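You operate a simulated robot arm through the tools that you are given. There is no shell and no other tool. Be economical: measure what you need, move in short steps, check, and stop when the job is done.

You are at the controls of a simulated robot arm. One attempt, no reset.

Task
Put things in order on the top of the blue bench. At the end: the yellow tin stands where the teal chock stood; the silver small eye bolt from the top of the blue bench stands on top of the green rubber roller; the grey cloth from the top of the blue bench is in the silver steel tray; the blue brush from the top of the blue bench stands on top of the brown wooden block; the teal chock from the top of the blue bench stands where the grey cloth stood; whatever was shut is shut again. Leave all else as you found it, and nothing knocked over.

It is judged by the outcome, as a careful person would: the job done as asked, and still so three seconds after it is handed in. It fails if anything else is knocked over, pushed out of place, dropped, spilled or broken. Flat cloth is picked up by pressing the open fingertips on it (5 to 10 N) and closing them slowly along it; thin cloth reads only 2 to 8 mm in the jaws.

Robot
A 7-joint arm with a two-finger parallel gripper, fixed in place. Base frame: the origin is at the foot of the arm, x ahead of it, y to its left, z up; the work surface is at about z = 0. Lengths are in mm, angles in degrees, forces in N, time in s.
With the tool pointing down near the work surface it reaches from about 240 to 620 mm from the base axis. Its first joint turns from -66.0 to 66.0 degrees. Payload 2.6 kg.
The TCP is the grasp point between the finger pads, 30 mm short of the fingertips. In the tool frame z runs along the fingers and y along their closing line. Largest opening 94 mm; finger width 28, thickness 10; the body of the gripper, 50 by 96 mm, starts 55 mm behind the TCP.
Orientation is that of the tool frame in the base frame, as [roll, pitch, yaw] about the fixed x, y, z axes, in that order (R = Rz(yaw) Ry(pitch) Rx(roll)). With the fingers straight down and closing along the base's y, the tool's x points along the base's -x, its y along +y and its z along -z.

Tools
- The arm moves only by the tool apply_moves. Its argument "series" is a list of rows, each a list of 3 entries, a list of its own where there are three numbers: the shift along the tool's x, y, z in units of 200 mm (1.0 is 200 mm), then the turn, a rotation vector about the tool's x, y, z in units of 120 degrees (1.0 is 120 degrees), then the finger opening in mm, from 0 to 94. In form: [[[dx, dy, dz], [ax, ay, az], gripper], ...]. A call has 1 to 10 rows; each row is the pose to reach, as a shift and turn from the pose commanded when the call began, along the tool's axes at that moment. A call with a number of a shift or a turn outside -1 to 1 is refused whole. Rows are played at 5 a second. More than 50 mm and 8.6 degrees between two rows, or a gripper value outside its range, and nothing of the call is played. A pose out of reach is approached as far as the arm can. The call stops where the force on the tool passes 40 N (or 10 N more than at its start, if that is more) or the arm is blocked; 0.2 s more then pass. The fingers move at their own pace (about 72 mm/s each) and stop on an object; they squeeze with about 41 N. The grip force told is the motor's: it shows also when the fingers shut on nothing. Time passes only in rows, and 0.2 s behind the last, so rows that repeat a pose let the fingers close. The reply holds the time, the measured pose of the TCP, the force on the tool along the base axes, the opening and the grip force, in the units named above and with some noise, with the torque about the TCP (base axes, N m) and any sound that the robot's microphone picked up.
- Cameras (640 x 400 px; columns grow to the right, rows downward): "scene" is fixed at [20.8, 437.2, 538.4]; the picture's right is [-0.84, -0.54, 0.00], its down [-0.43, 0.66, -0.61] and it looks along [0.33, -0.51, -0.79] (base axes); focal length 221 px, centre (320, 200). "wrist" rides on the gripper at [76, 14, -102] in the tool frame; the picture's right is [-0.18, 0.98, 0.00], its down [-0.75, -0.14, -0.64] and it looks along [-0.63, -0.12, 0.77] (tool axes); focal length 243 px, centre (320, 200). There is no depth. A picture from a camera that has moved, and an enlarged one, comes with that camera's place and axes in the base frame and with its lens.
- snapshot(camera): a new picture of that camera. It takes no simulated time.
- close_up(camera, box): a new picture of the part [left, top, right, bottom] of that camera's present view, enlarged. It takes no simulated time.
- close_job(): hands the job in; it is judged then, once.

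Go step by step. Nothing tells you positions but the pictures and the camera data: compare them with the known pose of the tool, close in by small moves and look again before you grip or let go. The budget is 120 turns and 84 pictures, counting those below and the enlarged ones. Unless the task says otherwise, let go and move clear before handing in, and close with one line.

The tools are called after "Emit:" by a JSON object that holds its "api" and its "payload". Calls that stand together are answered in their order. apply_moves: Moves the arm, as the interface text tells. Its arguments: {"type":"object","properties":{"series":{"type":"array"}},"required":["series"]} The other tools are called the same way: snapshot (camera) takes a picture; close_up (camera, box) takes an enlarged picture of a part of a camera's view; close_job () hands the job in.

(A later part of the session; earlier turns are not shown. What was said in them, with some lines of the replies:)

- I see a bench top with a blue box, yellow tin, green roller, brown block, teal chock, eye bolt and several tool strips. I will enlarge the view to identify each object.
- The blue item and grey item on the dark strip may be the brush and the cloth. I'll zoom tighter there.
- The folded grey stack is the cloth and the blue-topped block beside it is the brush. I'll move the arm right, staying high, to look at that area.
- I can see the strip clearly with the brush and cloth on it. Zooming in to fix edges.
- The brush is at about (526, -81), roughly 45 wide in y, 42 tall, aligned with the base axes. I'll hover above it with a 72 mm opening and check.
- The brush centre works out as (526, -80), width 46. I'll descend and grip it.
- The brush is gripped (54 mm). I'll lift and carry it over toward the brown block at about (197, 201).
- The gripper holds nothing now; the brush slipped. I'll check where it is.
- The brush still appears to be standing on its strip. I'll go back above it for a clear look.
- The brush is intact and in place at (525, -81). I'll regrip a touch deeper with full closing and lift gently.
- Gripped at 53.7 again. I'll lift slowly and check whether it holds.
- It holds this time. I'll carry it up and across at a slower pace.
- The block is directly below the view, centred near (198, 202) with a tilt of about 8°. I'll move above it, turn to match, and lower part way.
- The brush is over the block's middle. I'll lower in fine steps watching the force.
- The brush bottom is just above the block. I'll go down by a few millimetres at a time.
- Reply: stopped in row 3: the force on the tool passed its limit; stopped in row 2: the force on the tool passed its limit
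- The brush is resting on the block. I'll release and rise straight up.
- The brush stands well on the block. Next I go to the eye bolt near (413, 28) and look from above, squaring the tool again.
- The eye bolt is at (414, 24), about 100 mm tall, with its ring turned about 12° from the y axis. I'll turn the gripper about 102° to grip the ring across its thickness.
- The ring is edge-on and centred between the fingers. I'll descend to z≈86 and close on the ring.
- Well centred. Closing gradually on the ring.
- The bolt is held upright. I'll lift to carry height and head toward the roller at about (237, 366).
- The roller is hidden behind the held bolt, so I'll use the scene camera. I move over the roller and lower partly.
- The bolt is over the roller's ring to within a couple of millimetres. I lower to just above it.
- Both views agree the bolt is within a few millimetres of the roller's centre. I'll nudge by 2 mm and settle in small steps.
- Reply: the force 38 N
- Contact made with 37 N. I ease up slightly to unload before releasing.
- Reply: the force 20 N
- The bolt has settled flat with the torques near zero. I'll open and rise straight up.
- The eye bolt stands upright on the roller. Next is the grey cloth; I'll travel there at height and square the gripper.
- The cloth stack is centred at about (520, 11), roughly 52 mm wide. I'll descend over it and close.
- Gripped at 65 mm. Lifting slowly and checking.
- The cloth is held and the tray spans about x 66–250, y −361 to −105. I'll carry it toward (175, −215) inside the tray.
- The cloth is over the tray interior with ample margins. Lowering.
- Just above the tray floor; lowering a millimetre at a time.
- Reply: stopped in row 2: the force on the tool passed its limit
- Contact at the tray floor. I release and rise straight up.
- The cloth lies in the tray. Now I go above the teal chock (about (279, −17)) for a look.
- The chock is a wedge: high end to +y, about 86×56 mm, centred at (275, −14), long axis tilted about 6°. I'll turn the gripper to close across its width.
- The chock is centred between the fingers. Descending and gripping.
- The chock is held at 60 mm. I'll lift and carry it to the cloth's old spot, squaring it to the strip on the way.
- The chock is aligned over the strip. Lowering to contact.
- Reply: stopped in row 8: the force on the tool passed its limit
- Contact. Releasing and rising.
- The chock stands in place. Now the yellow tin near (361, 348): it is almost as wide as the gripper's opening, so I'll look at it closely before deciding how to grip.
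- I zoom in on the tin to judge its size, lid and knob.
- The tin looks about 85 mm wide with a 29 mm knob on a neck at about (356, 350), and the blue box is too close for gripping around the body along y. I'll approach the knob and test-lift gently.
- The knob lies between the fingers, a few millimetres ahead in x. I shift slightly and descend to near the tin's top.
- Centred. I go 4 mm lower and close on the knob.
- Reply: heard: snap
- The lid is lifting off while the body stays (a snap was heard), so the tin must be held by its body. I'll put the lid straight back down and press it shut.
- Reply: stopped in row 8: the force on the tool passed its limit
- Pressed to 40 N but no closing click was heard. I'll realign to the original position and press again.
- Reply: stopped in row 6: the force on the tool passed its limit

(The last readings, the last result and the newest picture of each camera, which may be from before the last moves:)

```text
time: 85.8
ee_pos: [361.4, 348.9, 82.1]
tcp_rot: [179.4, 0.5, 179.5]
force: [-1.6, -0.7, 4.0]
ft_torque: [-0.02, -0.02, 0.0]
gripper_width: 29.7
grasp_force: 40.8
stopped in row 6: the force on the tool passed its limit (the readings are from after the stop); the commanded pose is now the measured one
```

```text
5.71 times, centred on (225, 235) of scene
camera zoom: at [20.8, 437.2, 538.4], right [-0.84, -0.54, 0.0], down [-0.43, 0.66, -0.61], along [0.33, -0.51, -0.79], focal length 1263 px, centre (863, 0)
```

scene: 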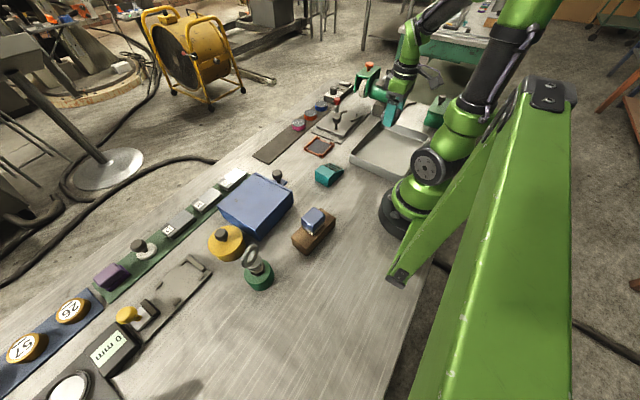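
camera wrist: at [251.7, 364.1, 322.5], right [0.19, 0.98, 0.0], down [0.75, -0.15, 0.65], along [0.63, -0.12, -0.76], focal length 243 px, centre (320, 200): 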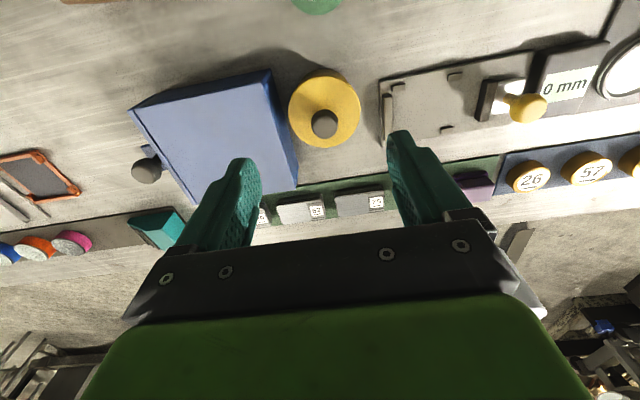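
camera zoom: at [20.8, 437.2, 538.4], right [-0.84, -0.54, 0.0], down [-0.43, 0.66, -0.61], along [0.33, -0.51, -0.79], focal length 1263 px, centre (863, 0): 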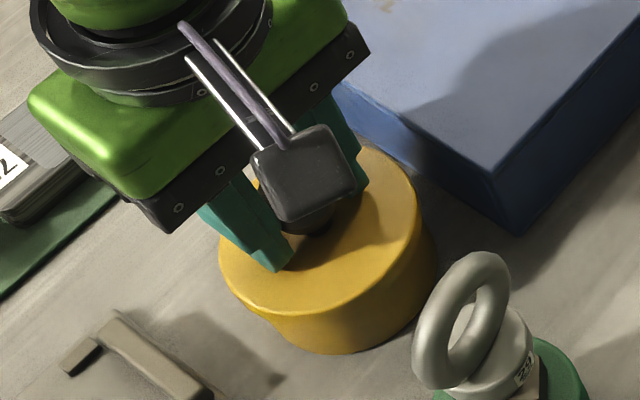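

I'll release the knob, rise a little, and inspect whether the lid is seated.

Emit:
{"api": "apply_moves", "payload": {"series": [[[0, 0, 0], [0, 0, 0], 34], [[0, 0, 0], [0, 0, 0], 46], [[0, 0, 0], [0, 0, 0], 50], [[0, 0, -0.1], [0, 0, 0], 50], [[0, 0, -0.25], [0, 0, 0], 50], [[0, 0, -0.4], [0, 0, 0], 50]]}}

Emit:
{"api": "close_up", "payload": {"camera": "scene", "box": [190, 200, 260, 270]}}

Emit:
{"api": "close_up", "payload": {"camera": "wrist", "box": [240, 70, 400, 190]}}

```text
time: 87.2
ee_pos: [360.7, 347.1, 161.8]
tcp_rot: [179.6, 0.5, 179.6]
force: [0.3, -0.4, -0.5]
ft_torque: [0.02, 0.03, 0.0]
gripper_width: 49.9
grasp_force: 0.0
heard: snap
```

```text
5.71 times, centred on (225, 235) of scene
camera zoom: at [20.8, 437.2, 538.4], right [-0.84, -0.54, 0.0], down [-0.43, 0.66, -0.61], along [0.33, -0.51, -0.79], focal length 1263 px, centre (863, 0)
```

zoom: 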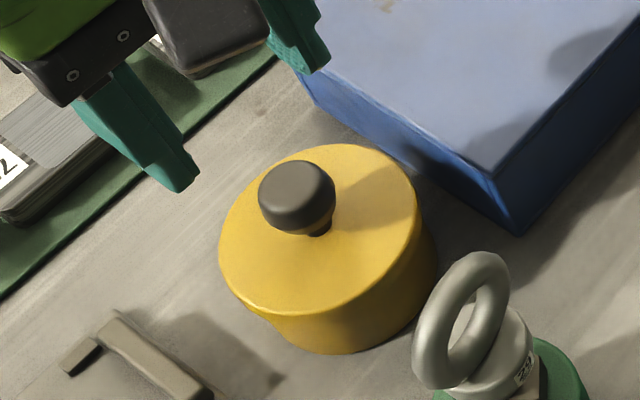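

```text
3.33 times, centred on (320, 130) of wrist
camera zoom: at [284.3, 361.1, 261.6], right [0.19, 0.98, 0.01], down [0.75, -0.15, 0.65], along [0.64, -0.12, -0.76], focal length 809 px, centre (320, 433)
```

zoom: 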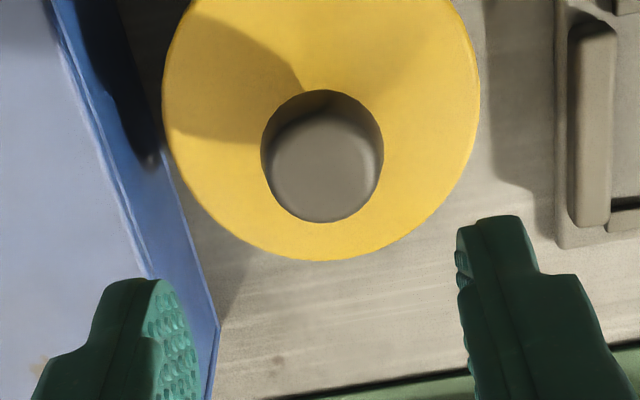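

A second snap came on release: the lid latched again. Now I'll grip the body from above, closing along x where both sides are free, so I turn the gripper 90° and open fully.

Emit:
{"api": "apply_moves", "payload": {"series": [[[0, 0, -0.05], [0, 0, -0.07], 94], [[0, 0, -0.1], [0, 0, -0.14], 94], [[0, 0, -0.15], [0, 0, -0.21], 94], [[0, 0, -0.15], [0, 0, -0.28], 94], [[0, 0, -0.15], [0, 0, -0.35], 94], [[0, 0, -0.15], [0, 0, -0.42], 94], [[0, 0, -0.15], [0, 0, -0.49], 94], [[0, 0, -0.15], [0, 0, -0.56], 94], [[0, 0, -0.15], [0, 0, -0.63], 94], [[0, 0, -0.15], [0, 0, -0.7], 94]]}}

Emit:
{"api": "apply_moves", "payload": {"series": [[[0, 0, 0], [0, 0, -0.05], 94], [[0, 0, 0.2], [0, 0, -0.05], 94], [[0, 0, 0.3], [0, 0, -0.05], 94], [[0, 0, 0.3], [0, 0, -0.05], 94]]}}

Emit:
{"api": "snapshot", "payload": {"camera": "wrist"}}

```text
time: 89.5
ee_pos: [358.4, 349.5, 191.2]
tcp_rot: [-179.7, 0.6, -96.3]
force: [0.7, 0.1, -0.4]
ft_torque: [-0.01, -0.02, 0.01]
gripper_width: 94.2
grasp_force: 0.0
```

```text
time: 90.5
ee_pos: [360.5, 351.4, 130.9]
tcp_rot: [-179.4, 0.5, -90.5]
force: [0.0, -0.3, 0.0]
ft_torque: [0.01, 0.01, -0.03]
gripper_width: 94.0
grasp_force: 0.0
```

```text
8 pictures are left
camera wrist: at [345.3, 273.3, 231.8], right [-0.98, 0.19, -0.01], down [0.14, 0.75, 0.65], along [0.13, 0.64, -0.76], focal length 243 px, centre (320, 200)
```

wrist: 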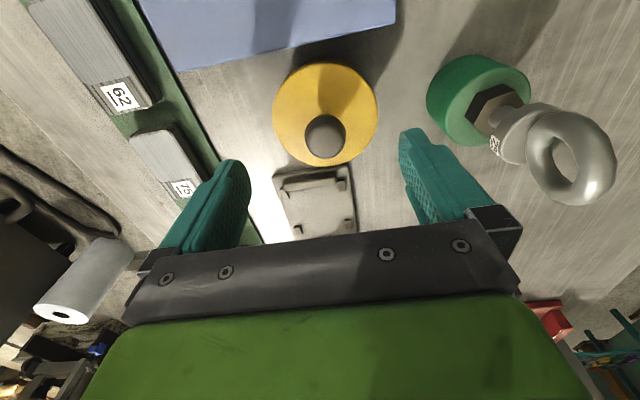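

The tin is centred about 2 mm toward −x of the tool. I correct and lower until the tips are just above the tin's top, then check clearance.

Emit:
{"api": "apply_moves", "payload": {"series": [[[0, 0.011, 0.08], [0, 0, 0], 94], [[0, 0.011, 0.17], [0, 0, 0], 94], [[0, 0.011, 0.24], [0, 0, 0], 94], [[0, 0.011, 0.24], [0, 0, 0], 94]]}}

Emit:
{"api": "close_up", "payload": {"camera": "wrist", "box": [220, 50, 460, 230]}}

```text
time: 91.5
ee_pos: [356.9, 349.5, 83.0]
tcp_rot: [-179.5, 0.5, -90.3]
force: [-0.3, 0.5, -0.2]
ft_torque: [-0.01, 0.0, 0.02]
gripper_width: 94.1
grasp_force: 0.0
```

```text
2.22 times, centred on (340, 140) of wrist
camera zoom: at [342.4, 272.5, 184.0], right [-0.98, 0.19, -0.01], down [0.14, 0.75, 0.65], along [0.13, 0.64, -0.76], focal length 539 px, centre (276, 333)
```

zoom: 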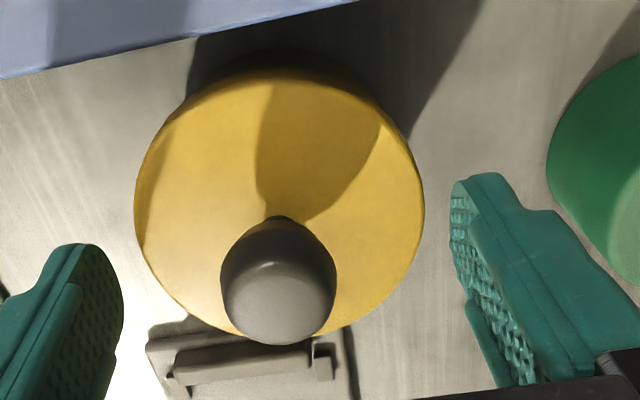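

Both fingers clear the rim evenly. I descend around the body, keeping the palm above the knob.

Emit:
{"api": "apply_moves", "payload": {"series": [[[0, 0, 0.04], [0, 0, 0], 94], [[0, 0, 0.08], [0, 0, 0], 94], [[0, 0, 0.12], [0, 0, 0], 94], [[0, 0, 0.16], [0, 0, 0], 94], [[0, 0, 0.2], [0, 0, 0], 94], [[0, 0, 0.2], [0, 0, 0], 94]]}}

Emit:
{"api": "apply_moves", "payload": {"series": [[[0, 0, 0], [0, 0, 0], 90], [[0, 0, 0], [0, 0, 0], 86], [[0, 0, 0], [0, 0, 0], 82], [[0, 0, 0], [0, 0, 0], 70], [[0, 0, 0], [0, 0, 0], 0], [[0, 0, 0], [0, 0, 0], 0]]}}

```text
time: 92.8
ee_pos: [359.8, 350.2, 43.3]
tcp_rot: [-179.5, 0.6, -90.4]
force: [-0.8, 0.8, 0.2]
ft_torque: [0.0, 0.02, 0.02]
gripper_width: 94.0
grasp_force: 0.2
```

```text
time: 94.2
ee_pos: [360.0, 349.8, 43.1]
tcp_rot: [-179.5, 0.4, -90.4]
force: [-2.0, 0.4, 0.2]
ft_torque: [0.03, -0.01, -0.02]
gripper_width: 84.6
grasp_force: 40.7
heard: snap
```

Gripped at 84.6 mm, with a snap heard again. I test-lift a few millimetres and look at whether the body comes along.

Emit:
{"api": "apply_moves", "payload": {"series": [[[0, 0, -0.01], [0, 0, 0], 0], [[0, 0, -0.02], [0, 0, 0], 0], [[0, 0, -0.03], [0, 0, 0], 0], [[0, 0, -0.04], [0, 0, 0], 0], [[0, 0, -0.05], [0, 0, 0], 0], [[0, 0, -0.05], [0, 0, 0], 0]]}}

Emit:
{"api": "close_up", "payload": {"camera": "scene", "box": [190, 200, 260, 270]}}

```text
time: 95.7
ee_pos: [359.2, 349.5, 53.6]
tcp_rot: [-179.5, 0.5, -90.4]
force: [-0.4, 0.2, -0.6]
ft_torque: [-0.01, 0.0, 0.0]
gripper_width: 84.2
grasp_force: 41.2
```

```text
5.71 times, centred on (225, 235) of scene
camera zoom: at [20.8, 437.2, 538.4], right [-0.84, -0.54, 0.0], down [-0.43, 0.66, -0.61], along [0.33, -0.51, -0.79], focal length 1263 px, centre (863, 0)
```

zoom: 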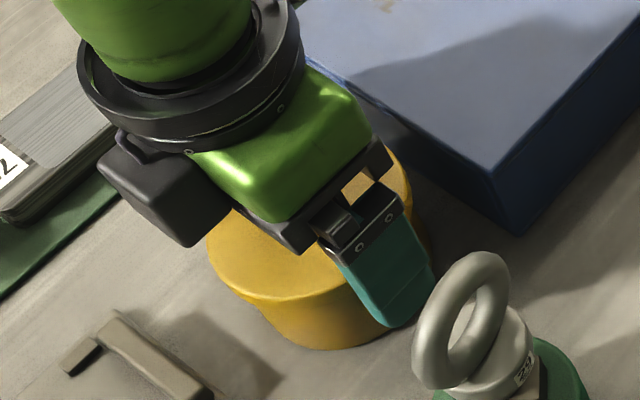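

Only the lid rises because its rim overhangs the body. So I'll reseat it here, then take the lid off by the knob, move the open body, and put the lid back on at the new place.

Emit:
{"api": "apply_moves", "payload": {"series": [[[0, 0, 0.015], [0, 0, 0], 0], [[0, 0, 0.03], [0, 0, 0], 0], [[0, 0, 0.045], [0, 0, 0], 0], [[0, 0, 0.052], [0, 0, 0], 0], [[0, 0, 0.052], [0, 0, 0], 0], [[0, 0, 0.05], [0, 0, 0], 90], [[0, 0, 0.05], [0, 0, 0], 94], [[0, 0, 0.05], [0, 0, 0], 94]]}}

Emit:
{"api": "apply_moves", "payload": {"series": [[[0, 0, -0.08], [0, 0, 0], 94], [[0, 0, -0.2], [0, 0, 0], 94], [[0, 0, -0.35], [0, 0, 0], 94], [[0, 0, -0.45], [0, 0, 0], 94], [[0, 0, -0.45], [-0.0042, 0.0042, 0], 70], [[0, 0, -0.45], [-0.0042, 0.0042, 0], 50], [[0, 0, -0.45], [-0.0042, 0.0042, 0], 50]]}}

```text
time: 97.5
ee_pos: [361.2, 351.0, 42.7]
tcp_rot: [-179.5, 0.5, -90.3]
force: [1.3, 1.2, -0.5]
ft_torque: [0.0, 0.0, -0.02]
gripper_width: 94.0
grasp_force: 0.0
heard: snap
```

```text
time: 99.0
ee_pos: [360.4, 349.1, 132.2]
tcp_rot: [-180.0, 0.1, -90.4]
force: [0.2, 0.4, 0.3]
ft_torque: [0.01, -0.01, 0.0]
gripper_width: 49.9
grasp_force: 0.0
```

Lid is latched and the gripper is level. Now I grip the knob again and lift the lid.

Emit:
{"api": "apply_moves", "payload": {"series": [[[0, 0, 0.1], [0, 0, 0], 50], [[0, 0, 0.2], [0, 0, 0], 50], [[0, 0, 0.25], [0, 0, 0], 50], [[0, 0, 0.25], [0, 0, 0], 40], [[0, 0, 0.25], [0, 0, 0], 32], [[0, 0, 0.25], [0, 0, 0], 24], [[0, 0, 0.25], [0, 0, 0], 0], [[0, 0, 0.25], [0, 0, 0], 0]]}}

Emit:
{"api": "apply_moves", "payload": {"series": [[[0, 0, -0.02], [0, 0, 0], 0], [[0, 0, -0.06], [0, 0, 0], 0], [[0, 0, -0.12], [0, 0, 0], 0], [[0, 0, -0.2], [0, 0, 0], 0], [[0, 0, -0.3], [0, 0, 0], 0], [[0, 0, -0.4], [0, 0, 0], 0], [[0, 0, -0.5], [0, 0, 0], 0]]}}

Emit:
{"api": "close_up", "payload": {"camera": "scene", "box": [160, 160, 380, 310]}}

```text
time: 100.8
ee_pos: [359.5, 349.6, 84.2]
tcp_rot: [-179.9, 0.0, -90.3]
force: [0.9, -0.3, -0.1]
ft_torque: [0.0, 0.0, -0.02]
gripper_width: 28.8
grasp_force: 41.1
heard: snap
```

```text
time: 102.5
ee_pos: [360.0, 348.4, 186.1]
tcp_rot: [-180.0, -0.1, -90.4]
force: [-0.2, 1.1, -0.7]
ft_torque: [0.01, 0.0, 0.0]
gripper_width: 28.7
grasp_force: 41.2
```

```text
2.67 times, centred on (270, 235) of scene
camera zoom: at [20.8, 437.2, 538.4], right [-0.84, -0.54, 0.0], down [-0.43, 0.66, -0.61], along [0.33, -0.51, -0.79], focal length 590 px, centre (453, 107)
```

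zoom: 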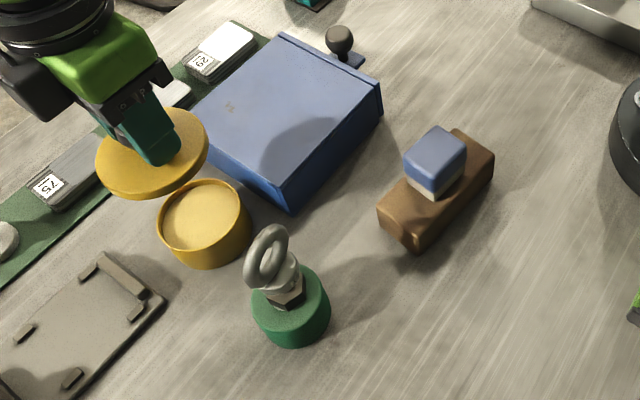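

The lid is off and the body is open. I carry the lid to a clear spot at about (245, 80).

Emit:
{"api": "apply_moves", "payload": {"series": [[[0.05, 0.02, 0], [0, 0, 0], 0], [[0.16, 0.07, 0], [0, 0, 0], 0], [[0.29, 0.125, 0], [0, 0, 0], 0], [[0.42, 0.18, 0], [0, 0, 0], 0], [[0.55, 0.236, 0], [0, 0, 0], 0], [[0.66, 0.283, 0], [0, 0, 0], 0], [[0.7, 0.3, 0], [0, 0, 0], 0]]}}

Emit:
{"api": "apply_moves", "payload": {"series": [[[0.05, 0.02, 0], [0, 0, 0], 0], [[0.16, 0.065, 0], [0, 0, 0], 0], [[0.29, 0.118, 0], [0, 0, 0], 0], [[0.42, 0.17, 0], [0, 0, 0], 0], [[0.55, 0.224, 0], [0, 0, 0], 0], [[0.63, 0.257, 0], [0, 0, 0], 0], [[0.652, 0.266, 0.05], [0, 0, 0], 0], [[0.652, 0.266, 0.25], [0, 0, 0], 0], [[0.652, 0.266, 0.4], [0, 0, 0], 0], [[0.652, 0.266, 0.5], [0, 0, 0], 0]]}}

```text
time: 104.0
ee_pos: [296.8, 208.8, 183.6]
tcp_rot: [-180.0, 0.0, -90.4]
force: [-0.7, 0.7, -0.4]
ft_torque: [-0.05, 0.0, 0.0]
gripper_width: 28.6
grasp_force: 40.9
```

```text
time: 106.2
ee_pos: [242.6, 78.2, 83.8]
tcp_rot: [180.0, -0.1, -90.5]
force: [-0.2, 0.2, -0.2]
ft_torque: [0.0, 0.01, -0.03]
gripper_width: 29.0
grasp_force: 41.6
```

Lowering the lid carefully toward the bench.

Emit:
{"api": "apply_moves", "payload": {"series": [[[0, 0, 0.05], [0, 0, 0], 0], [[0, 0, 0.1], [0, 0, 0], 0], [[0, 0, 0.13], [0, 0, 0], 0], [[0, 0, 0.14], [0, 0, 0], 0]]}}

Emit:
{"api": "apply_moves", "payload": {"series": [[[0, 0, 0.01], [0, 0, 0], 0], [[0, 0, 0.018], [0, 0, 0], 0], [[0, 0, 0.018], [0, 0, 0], 0]]}}

Emit:
{"api": "close_up", "payload": {"camera": "scene", "box": [260, 150, 380, 250]}}

```text
time: 107.2
ee_pos: [243.1, 79.2, 56.1]
tcp_rot: [180.0, 0.0, -90.5]
force: [0.1, -0.5, -0.2]
ft_torque: [0.01, -0.01, 0.01]
gripper_width: 28.6
grasp_force: 41.0
```

```text
time: 108.0
ee_pos: [244.7, 78.6, 53.0]
tcp_rot: [179.9, 0.0, -90.3]
force: [1.1, 0.4, -0.5]
ft_torque: [0.0, 0.01, -0.02]
gripper_width: 28.6
grasp_force: 41.2
```

```text
4.00 times, centred on (320, 200) of scene
camera zoom: at [20.8, 437.2, 538.4], right [-0.84, -0.54, 0.0], down [-0.43, 0.66, -0.61], along [0.33, -0.51, -0.79], focal length 884 px, centre (320, 200)
```

zoom: 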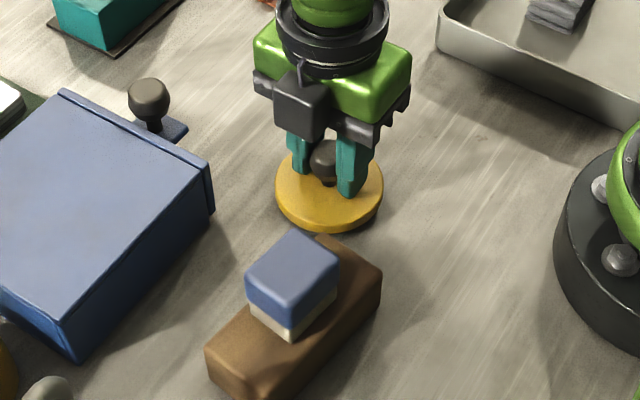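

The lid is only a few millimetres above the bench, well clear of its neighbours. Continuing in small steps.

Emit:
{"api": "apply_moves", "payload": {"series": [[[0, 0, 0.006], [0, 0, 0], 0], [[0, 0, 0.012], [0, 0, 0], 0], [[0, 0, 0.012], [0, 0, 0], 0]]}}

Emit:
{"api": "apply_moves", "payload": {"series": [[[0, 0, 0.006], [0, 0, 0], 0], [[0, 0, 0.01], [0, 0, 0], 0], [[0, 0, 0.01], [0, 0, 0], 0]]}}

```text
time: 108.8
ee_pos: [243.8, 80.9, 47.7]
tcp_rot: [-180.0, -0.1, -90.5]
force: [-0.2, 0.2, -1.1]
ft_torque: [-0.02, -0.01, 0.02]
gripper_width: 28.5
grasp_force: 40.8
```

```text
time: 109.7
ee_pos: [243.3, 79.6, 48.0]
tcp_rot: [180.0, 0.0, -90.3]
force: [0.6, 0.5, 0.0]
ft_torque: [0.03, 0.04, 0.04]
gripper_width: 28.9
grasp_force: 41.8
```

Emit:
{"api": "apply_moves", "payload": {"series": [[[0, 0, 0.006], [0, 0, 0], 0], [[0, 0, 0.01], [0, 0, 0], 0], [[0, 0, 0.01], [0, 0, 0], 0]]}}

Emit:
{"api": "apply_moves", "payload": {"series": [[[0, 0, 0.004], [0, 0, 0], 0], [[0, 0, 0.008], [0, 0, 0], 0], [[0, 0, 0.008], [0, 0, 0], 0]]}}

```text
time: 110.5
ee_pos: [244.2, 78.6, 43.9]
tcp_rot: [-180.0, 0.0, -90.4]
force: [0.1, -0.6, 0.4]
ft_torque: [0.02, -0.02, 0.0]
gripper_width: 28.8
grasp_force: 41.0
```

```text
time: 111.2
ee_pos: [242.9, 79.6, 43.3]
tcp_rot: [180.0, 0.0, -90.5]
force: [0.4, -0.1, -0.5]
ft_torque: [0.0, 0.0, -0.06]
gripper_width: 28.7
grasp_force: 40.9
```

Emit:
{"api": "apply_moves", "payload": {"series": [[[0, 0, 0.005], [0, 0, 0], 0], [[0, 0, 0.01], [0, 0, 0], 0], [[0, 0, 0.01], [0, 0, 0], 0]]}}

Emit:
{"api": "apply_moves", "payload": {"series": [[[0, 0, 0.004], [0, 0, 0], 0], [[0, 0, 0.008], [0, 0, 0], 0], [[0, 0, 0.008], [0, 0, 0], 0]]}}

```text
time: 111.8
ee_pos: [242.5, 80.3, 43.4]
tcp_rot: [180.0, 0.0, -90.5]
force: [-1.1, -0.1, 3.5]
ft_torque: [0.05, 0.09, 0.0]
gripper_width: 28.8
grasp_force: 41.0
stopped in row 2: the force on the tool passed its limit (the readings are from after the stop); the commanded pose is now the measured one
```

```text
time: 112.3
ee_pos: [243.8, 79.0, 42.7]
tcp_rot: [-180.0, 0.0, -90.7]
force: [-0.8, -1.0, 4.5]
ft_torque: [0.02, 0.2, 0.04]
gripper_width: 28.7
grasp_force: 40.9
stopped in row 2: the force on the tool passed its limit (the readings are from after the stop); the commanded pose is now the measured one
```

The lid rests on the bench. I release it, rise, and return to the body with the fingers wide open.

Emit:
{"api": "apply_moves", "payload": {"series": [[[0, 0, 0], [0, 0, 0], 34], [[0, 0, 0], [0, 0, 0], 48], [[0, 0, 0], [0, 0, 0], 52], [[0, 0, -0.1], [0, 0, 0], 52], [[0, 0, -0.3], [0, 0, 0], 52], [[0, 0, -0.52], [0, 0, 0], 52], [[0, 0, -0.74], [0, 0, 0], 70], [[0, 0, -0.74], [0, 0, 0], 94]]}}

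Emit:
{"api": "apply_moves", "payload": {"series": [[[-0.18, -0.075, 0], [0, 0, 0], 94], [[-0.38, -0.158, 0], [0, 0, 0], 94], [[-0.58, -0.242, 0], [0, 0, 0], 94], [[-0.79, -0.329, 0], [0, 0, 0], 94], [[-0.99, -0.412, 0], [0, 0, 0], 94]]}}

Emit:
{"api": "apply_moves", "payload": {"series": [[[-0.2, -0.085, 0], [0, 0, 0], 94], [[-0.367, -0.153, 0.0], [0, 0, 0], 94], [[-0.367, -0.153, 0.2], [0, 0, 0], 94], [[-0.367, -0.153, 0.4], [0, 0, 0], 94], [[-0.367, -0.153, 0.48], [0, 0, 0], 94], [[-0.367, -0.153, 0.48], [0, 0, 0], 94]]}}

Emit:
{"api": "close_up", "payload": {"camera": "wrist", "box": [200, 50, 440, 230]}}

```text
time: 114.1
ee_pos: [242.1, 78.1, 193.8]
tcp_rot: [-179.9, 0.0, -90.6]
force: [-0.3, -0.1, -0.1]
ft_torque: [0.0, -0.01, -0.01]
gripper_width: 94.3
grasp_force: 0.1
```

```text
time: 115.3
ee_pos: [327.2, 278.7, 188.4]
tcp_rot: [-179.9, 0.0, -90.6]
force: [0.4, -0.1, -0.7]
ft_torque: [0.01, 0.01, 0.0]
gripper_width: 93.9
grasp_force: 0.2
```

```text
time: 116.7
ee_pos: [358.6, 348.6, 94.2]
tcp_rot: [-179.9, -0.1, -90.6]
force: [0.5, -0.5, 0.1]
ft_torque: [0.01, 0.0, 0.02]
gripper_width: 94.0
grasp_force: 0.0
```

```text
2.22 times, centred on (320, 140) of wrist
camera zoom: at [343.2, 272.5, 196.4], right [-0.98, 0.19, 0.0], down [0.15, 0.75, 0.64], along [0.13, 0.63, -0.77], focal length 539 px, centre (320, 333)
```

zoom: 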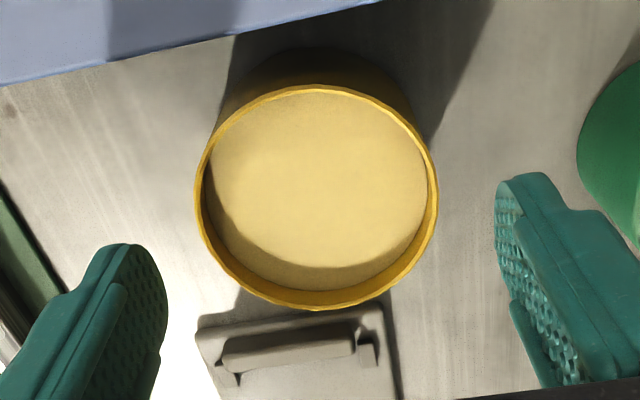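

The open body is centred between the fingers. I descend around it, grip and test-lift.

Emit:
{"api": "apply_moves", "payload": {"series": [[[0, 0, 0.1], [0, 0, 0], 94], [[0, 0, 0.2], [0, 0, 0], 94], [[0, 0, 0.28], [0, 0, 0], 94], [[0, 0, 0.28], [0, 0, 0], 88], [[0, 0, 0.28], [0, 0, 0], 82], [[0, 0, 0.28], [0, 0, 0], 76], [[0, 0, 0.28], [0, 0, 0], 70], [[0, 0, 0.28], [0, 0, 0], 0], [[0, 0, 0.28], [0, 0, 0], 0]]}}

Emit:
{"api": "apply_moves", "payload": {"series": [[[0, 0, -0.015], [0, 0, 0], 0], [[0, 0, -0.03], [0, 0, 0], 0], [[0, 0, -0.06], [0, 0, 0], 0], [[0, 0, -0.1], [0, 0, 0], 0], [[0, 0, -0.18], [0, 0, 0], 0], [[0, 0, -0.28], [0, 0, 0], 0], [[0, 0, -0.4], [0, 0, 0], 0], [[0, 0, -0.52], [0, 0, 0], 0], [[0, 0, -0.6], [0, 0, 0], 0]]}}

```text
time: 118.7
ee_pos: [358.0, 348.1, 38.5]
tcp_rot: [-179.9, 0.0, -90.6]
force: [0.7, 0.2, 0.4]
ft_torque: [0.1, -0.13, 0.01]
gripper_width: 76.0
grasp_force: 40.8
```

```text
time: 120.7
ee_pos: [357.3, 350.6, 161.3]
tcp_rot: [-179.9, 0.0, -90.6]
force: [0.4, 1.6, -5.5]
ft_torque: [0.02, 0.01, -0.01]
gripper_width: 75.7
grasp_force: 40.6
```

The body is held (5.5 N). I carry it gently to the chock's old spot at about (275, −14).

Emit:
{"api": "apply_moves", "payload": {"series": [[[0.04, 0.009, 0], [0, 0, 0], 0], [[0.12, 0.026, 0], [0, 0, 0], 0], [[0.24, 0.052, 0], [0, 0, 0], 0], [[0.37, 0.081, 0], [0, 0, 0], 0], [[0.5, 0.109, 0], [0, 0, 0], 0], [[0.63, 0.137, 0], [0, 0, 0], 0], [[0.76, 0.166, 0], [0, 0, 0], 0], [[0.87, 0.19, 0], [0, 0, 0], 0], [[0.95, 0.207, 0], [0, 0, 0], 0]]}}

Emit:
{"api": "apply_moves", "payload": {"series": [[[0.08, 0.017, 0], [0, 0, 0], 0], [[0.2, 0.044, 0], [0, 0, 0], 0], [[0.33, 0.072, 0], [0, 0, 0], 0], [[0.46, 0.1, 0], [0, 0, 0], 0], [[0.59, 0.129, 0], [0, 0, 0], 0], [[0.71, 0.155, 0], [0, 0, 0], 0], [[0.81, 0.177, 0], [0, 0, 0], 0], [[0.865, 0.189, 0], [0, 0, 0], 0], [[0.865, 0.189, 0], [0, 0, 0], 0]]}}

```text
time: 122.7
ee_pos: [316.7, 161.8, 158.3]
tcp_rot: [-180.0, 0.1, -90.6]
force: [-0.6, -0.2, -5.4]
ft_torque: [-0.01, 0.01, -0.02]
gripper_width: 76.0
grasp_force: 41.1
```

```text
time: 124.7
ee_pos: [276.6, -11.4, 157.4]
tcp_rot: [-180.0, 0.0, -90.5]
force: [-0.6, 0.4, -5.7]
ft_torque: [0.02, 0.01, 0.02]
gripper_width: 75.6
grasp_force: 41.2
```

Over the target. Lowering to the same height it was gripped at.

Emit:
{"api": "apply_moves", "payload": {"series": [[[0, 0, 0.08], [0, 0, 0], 0], [[0, 0, 0.18], [0, 0, 0], 0], [[0, 0, 0.3], [0, 0, 0], 0], [[0, 0, 0.42], [0, 0, 0], 0], [[0, 0, 0.52], [0, 0, 0], 0], [[0, 0, 0.57], [0, 0, 0], 0], [[0, 0, 0.585], [0, 0, 0], 0], [[0, 0, 0.592], [0, 0, 0], 0], [[0, 0, 0.592], [0, 0, 0], 0]]}}

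Emit:
{"api": "apply_moves", "payload": {"series": [[[0, 0, 0.005], [0, 0, 0], 0], [[0, 0, 0.008], [0, 0, 0], 0], [[0, 0, 0.008], [0, 0, 0], 0]]}}

```text
time: 126.7
ee_pos: [275.9, -10.9, 40.3]
tcp_rot: [-180.0, -0.1, -90.6]
force: [0.2, 0.2, -5.2]
ft_torque: [0.0, -0.01, 0.0]
gripper_width: 76.0
grasp_force: 40.7
```

```text
time: 127.5
ee_pos: [276.6, -11.8, 39.8]
tcp_rot: [-179.9, 0.0, -90.6]
force: [-1.4, -0.7, 5.5]
ft_torque: [0.02, 0.42, 0.0]
gripper_width: 75.8
grasp_force: 41.1
```

The body stands on the bench. I release, rise and go back for the lid.

Emit:
{"api": "apply_moves", "payload": {"series": [[[0, 0, 0], [0, 0, 0], 82], [[0, 0, 0], [0, 0, 0], 90], [[0, 0, 0], [0, 0, 0], 94], [[0, 0, -0.08], [0, 0, 0], 94], [[0, 0, -0.25], [0, 0, 0], 94], [[0, 0, -0.45], [0, 0, 0], 94], [[0, 0, -0.6], [0, 0, 0], 94]]}}

Emit:
{"api": "apply_moves", "payload": {"series": [[[-0.15, 0.056, 0], [0, 0, 0], 52], [[-0.3, 0.112, 0], [0, 0, 0], 52], [[-0.458, 0.169, 0], [0, 0, 0], 52], [[-0.458, 0.169, 0], [0, 0, 0], 52], [[-0.458, 0.169, 0.2], [0, 0, 0], 52], [[-0.458, 0.169, 0.4], [0, 0, 0], 52], [[-0.458, 0.169, 0.5], [0, 0, 0], 52], [[-0.458, 0.169, 0.58], [0, 0, 0], 52], [[-0.458, 0.169, 0.58], [0, 0, 0], 52]]}}

Emit:
{"api": "apply_moves", "payload": {"series": [[[0, 0, 0], [0, 0, 0], 40], [[0, 0, 0], [0, 0, 0], 32], [[0, 0, 0], [0, 0, 0], 24], [[0, 0, 0], [0, 0, 0], 0], [[0, 0, 0], [0, 0, 0], 0], [[0, 0, -0.03], [0, 0, 0], 0], [[0, 0, -0.1], [0, 0, 0], 0], [[0, 0, -0.2], [0, 0, 0], 0], [[0, 0, -0.32], [0, 0, 0], 0], [[0, 0, -0.4], [0, 0, 0], 0]]}}

```text
time: 129.1
ee_pos: [276.8, -11.4, 158.9]
tcp_rot: [180.0, 0.0, -90.5]
force: [1.1, -0.6, 0.8]
ft_torque: [0.02, 0.04, -0.01]
gripper_width: 93.7
grasp_force: 0.0
```

```text
time: 131.1
ee_pos: [244.4, 81.4, 42.2]
tcp_rot: [-180.0, 0.0, -90.6]
force: [-0.2, 0.5, 0.0]
ft_torque: [-0.02, 0.02, -0.02]
gripper_width: 51.8
grasp_force: 0.0
```

```text
time: 133.3
ee_pos: [242.6, 78.4, 124.1]
tcp_rot: [-179.9, 0.1, -90.6]
force: [-0.5, -0.6, -1.2]
ft_torque: [-0.03, 0.01, 0.0]
gripper_width: 28.9
grasp_force: 41.3
```

The lid is in hand. I bring it over the body and lower to just above closure, then look.

Emit:
{"api": "apply_moves", "payload": {"series": [[[0.06, -0.022, 0], [0, 0, 0], 0], [[0.17, -0.063, 0], [0, 0, 0], 0], [[0.29, -0.107, 0], [0, 0, 0], 0], [[0.4, -0.148, 0], [0, 0, 0], 0], [[0.458, -0.169, 0], [0, 0, 0], 0], [[0.458, -0.169, 0.05], [0, 0, 0], 0], [[0.458, -0.169, 0.12], [0, 0, 0], 0], [[0.458, -0.169, 0.16], [0, 0, 0], 0], [[0.458, -0.169, 0.16], [0, 0, 0], 0]]}}

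Emit:
{"api": "close_up", "payload": {"camera": "scene", "box": [290, 130, 380, 210]}}

```text
time: 135.3
ee_pos: [277.3, -12.8, 91.7]
tcp_rot: [-180.0, 0.0, -90.6]
force: [0.5, 0.2, -0.2]
ft_torque: [0.02, 0.01, -0.03]
gripper_width: 28.5
grasp_force: 41.0
```

```text
5.00 times, centred on (335, 170) of scene
camera zoom: at [20.8, 437.2, 538.4], right [-0.84, -0.54, 0.0], down [-0.43, 0.66, -0.61], along [0.33, -0.51, -0.79], focal length 1106 px, centre (245, 350)
```

zoom: 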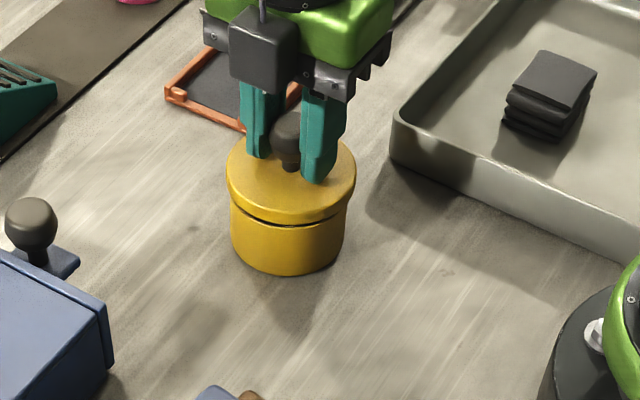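

The lid is aligned over the body with a thin gap. I lower it the last few millimetres.

Emit:
{"api": "apply_moves", "payload": {"series": [[[0, 0, 0.01], [0, 0, 0], 0], [[0, 0, 0.02], [0, 0, 0], 0], [[0, 0, 0.028], [0, 0, 0], 0], [[0, 0, 0.034], [0, 0, 0], 0], [[0, 0, 0.034], [0, 0, 0], 0]]}}

```text
time: 136.2
ee_pos: [277.4, -13.7, 88.9]
tcp_rot: [-179.8, 0.1, -90.9]
force: [-1.8, -1.1, 4.4]
ft_torque: [0.07, 0.21, 0.05]
gripper_width: 28.6
grasp_force: 41.1
stopped in row 4: the force on the tool passed its limit (the readings are from after the stop); the commanded pose is now the measured one
```

It stopped about 4 mm high, and the readings suggest the lid is slightly off toward +x/−y. I raise slightly, correct by about 2 mm, and try again.

Emit:
{"api": "apply_moves", "payload": {"series": [[[0, 0, -0.015], [0, 0, 0], 0], [[-0.0115, 0.0045, -0.015], [0, 0, 0], 0], [[-0.0115, 0.0045, -0.015], [0, 0, 0], 0]]}}

Emit:
{"api": "apply_moves", "payload": {"series": [[[0, 0, 0.01], [0, 0, 0], 0], [[0, 0, 0.02], [0, 0, 0], 0], [[0, 0, 0.027], [0, 0, 0], 0], [[0, 0, 0.033], [0, 0, 0], 0], [[0, 0, 0.038], [0, 0, 0], 0]]}}

```text
time: 137.0
ee_pos: [277.0, -8.9, 91.2]
tcp_rot: [-179.9, 0.0, -90.8]
force: [-0.2, 0.3, -0.4]
ft_torque: [-0.03, 0.02, 0.01]
gripper_width: 28.7
grasp_force: 41.6
```

```text
time: 138.2
ee_pos: [276.5, -9.9, 83.2]
tcp_rot: [-179.8, 0.0, -90.9]
force: [-0.1, 0.1, -0.7]
ft_torque: [-0.01, 0.01, -0.01]
gripper_width: 28.6
grasp_force: 40.9
```

It has now gone down past the earlier stop without resistance. I lower until it just touches.

Emit:
{"api": "apply_moves", "payload": {"series": [[[0, 0, 0.004], [0, 0, 0], 0], [[0, 0, 0.008], [0, 0, 0], 0], [[0, 0, 0.008], [0, 0, 0], 0]]}}

```text
time: 138.8
ee_pos: [277.5, -10.2, 82.7]
tcp_rot: [-179.6, 0.1, -90.8]
force: [-1.6, 0.9, 3.7]
ft_torque: [-0.36, 0.2, -0.02]
gripper_width: 28.8
grasp_force: 40.4
heard: snap
stopped in row 3: the force on the tool passed its limit (the readings are from after the stop); the commanded pose is now the measured one
```

A snap — the lid is latched. I release the knob, rise and check with the last picture.

Emit:
{"api": "apply_moves", "payload": {"series": [[[0, 0, 0], [0, 0, 0], 32], [[0, 0, 0], [0, 0, 0], 42], [[0, 0, 0], [0, 0, 0], 52], [[0, 0, -0.08], [0, 0, 0], 52], [[0, 0, -0.25], [0, 0, 0], 52], [[0, 0, -0.48], [0, 0, 0], 52], [[0, 0, -0.7], [0, 0, 0], 52]]}}

Emit:
{"api": "apply_moves", "payload": {"series": [[[0, -0.2, -0.1], [0, 0, 0], 60], [[0, -0.4, -0.2], [0, 0, 0], 60], [[0, -0.6, -0.2], [0, 0, 0], 60], [[0, -0.6, -0.2], [0, 0, 0], 60]]}}

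Emit:
{"api": "close_up", "payload": {"camera": "scene", "box": [180, 90, 460, 300]}}

```text
time: 140.4
ee_pos: [279.5, -11.5, 219.9]
tcp_rot: [-179.6, 0.1, -90.9]
force: [-0.4, -0.5, 0.2]
ft_torque: [0.01, -0.03, 0.01]
gripper_width: 52.3
grasp_force: 0.1
```

```text
time: 141.4
ee_pos: [396.3, -9.8, 261.6]
tcp_rot: [-179.6, 0.1, -90.8]
force: [0.4, 0.4, -0.2]
ft_torque: [0.0, 0.02, 0.0]
gripper_width: 60.3
grasp_force: 0.0
```

```text
1.90 times, centred on (320, 195) of scene
camera zoom: at [20.8, 437.2, 538.4], right [-0.84, -0.54, 0.0], down [-0.43, 0.66, -0.61], along [0.33, -0.51, -0.79], focal length 421 px, centre (320, 210)
```

zoom: 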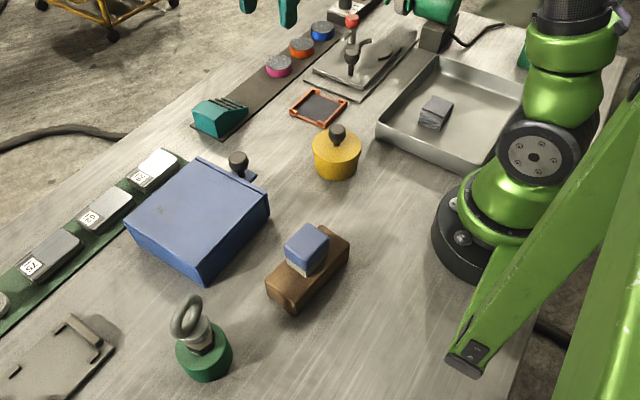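

Everything is in place: tin shut at the chock's spot, bolt on the roller, cloth in the tray, brush on the block, chock at the cloth's spot. The arm is clear, so I hand in.

Emit:
{"api": "close_job", "payload": {}}

```text
The job is handed in.
```

All five items are where you asked and the job is handed in. The tin's lid came off during the move and was latched back on.
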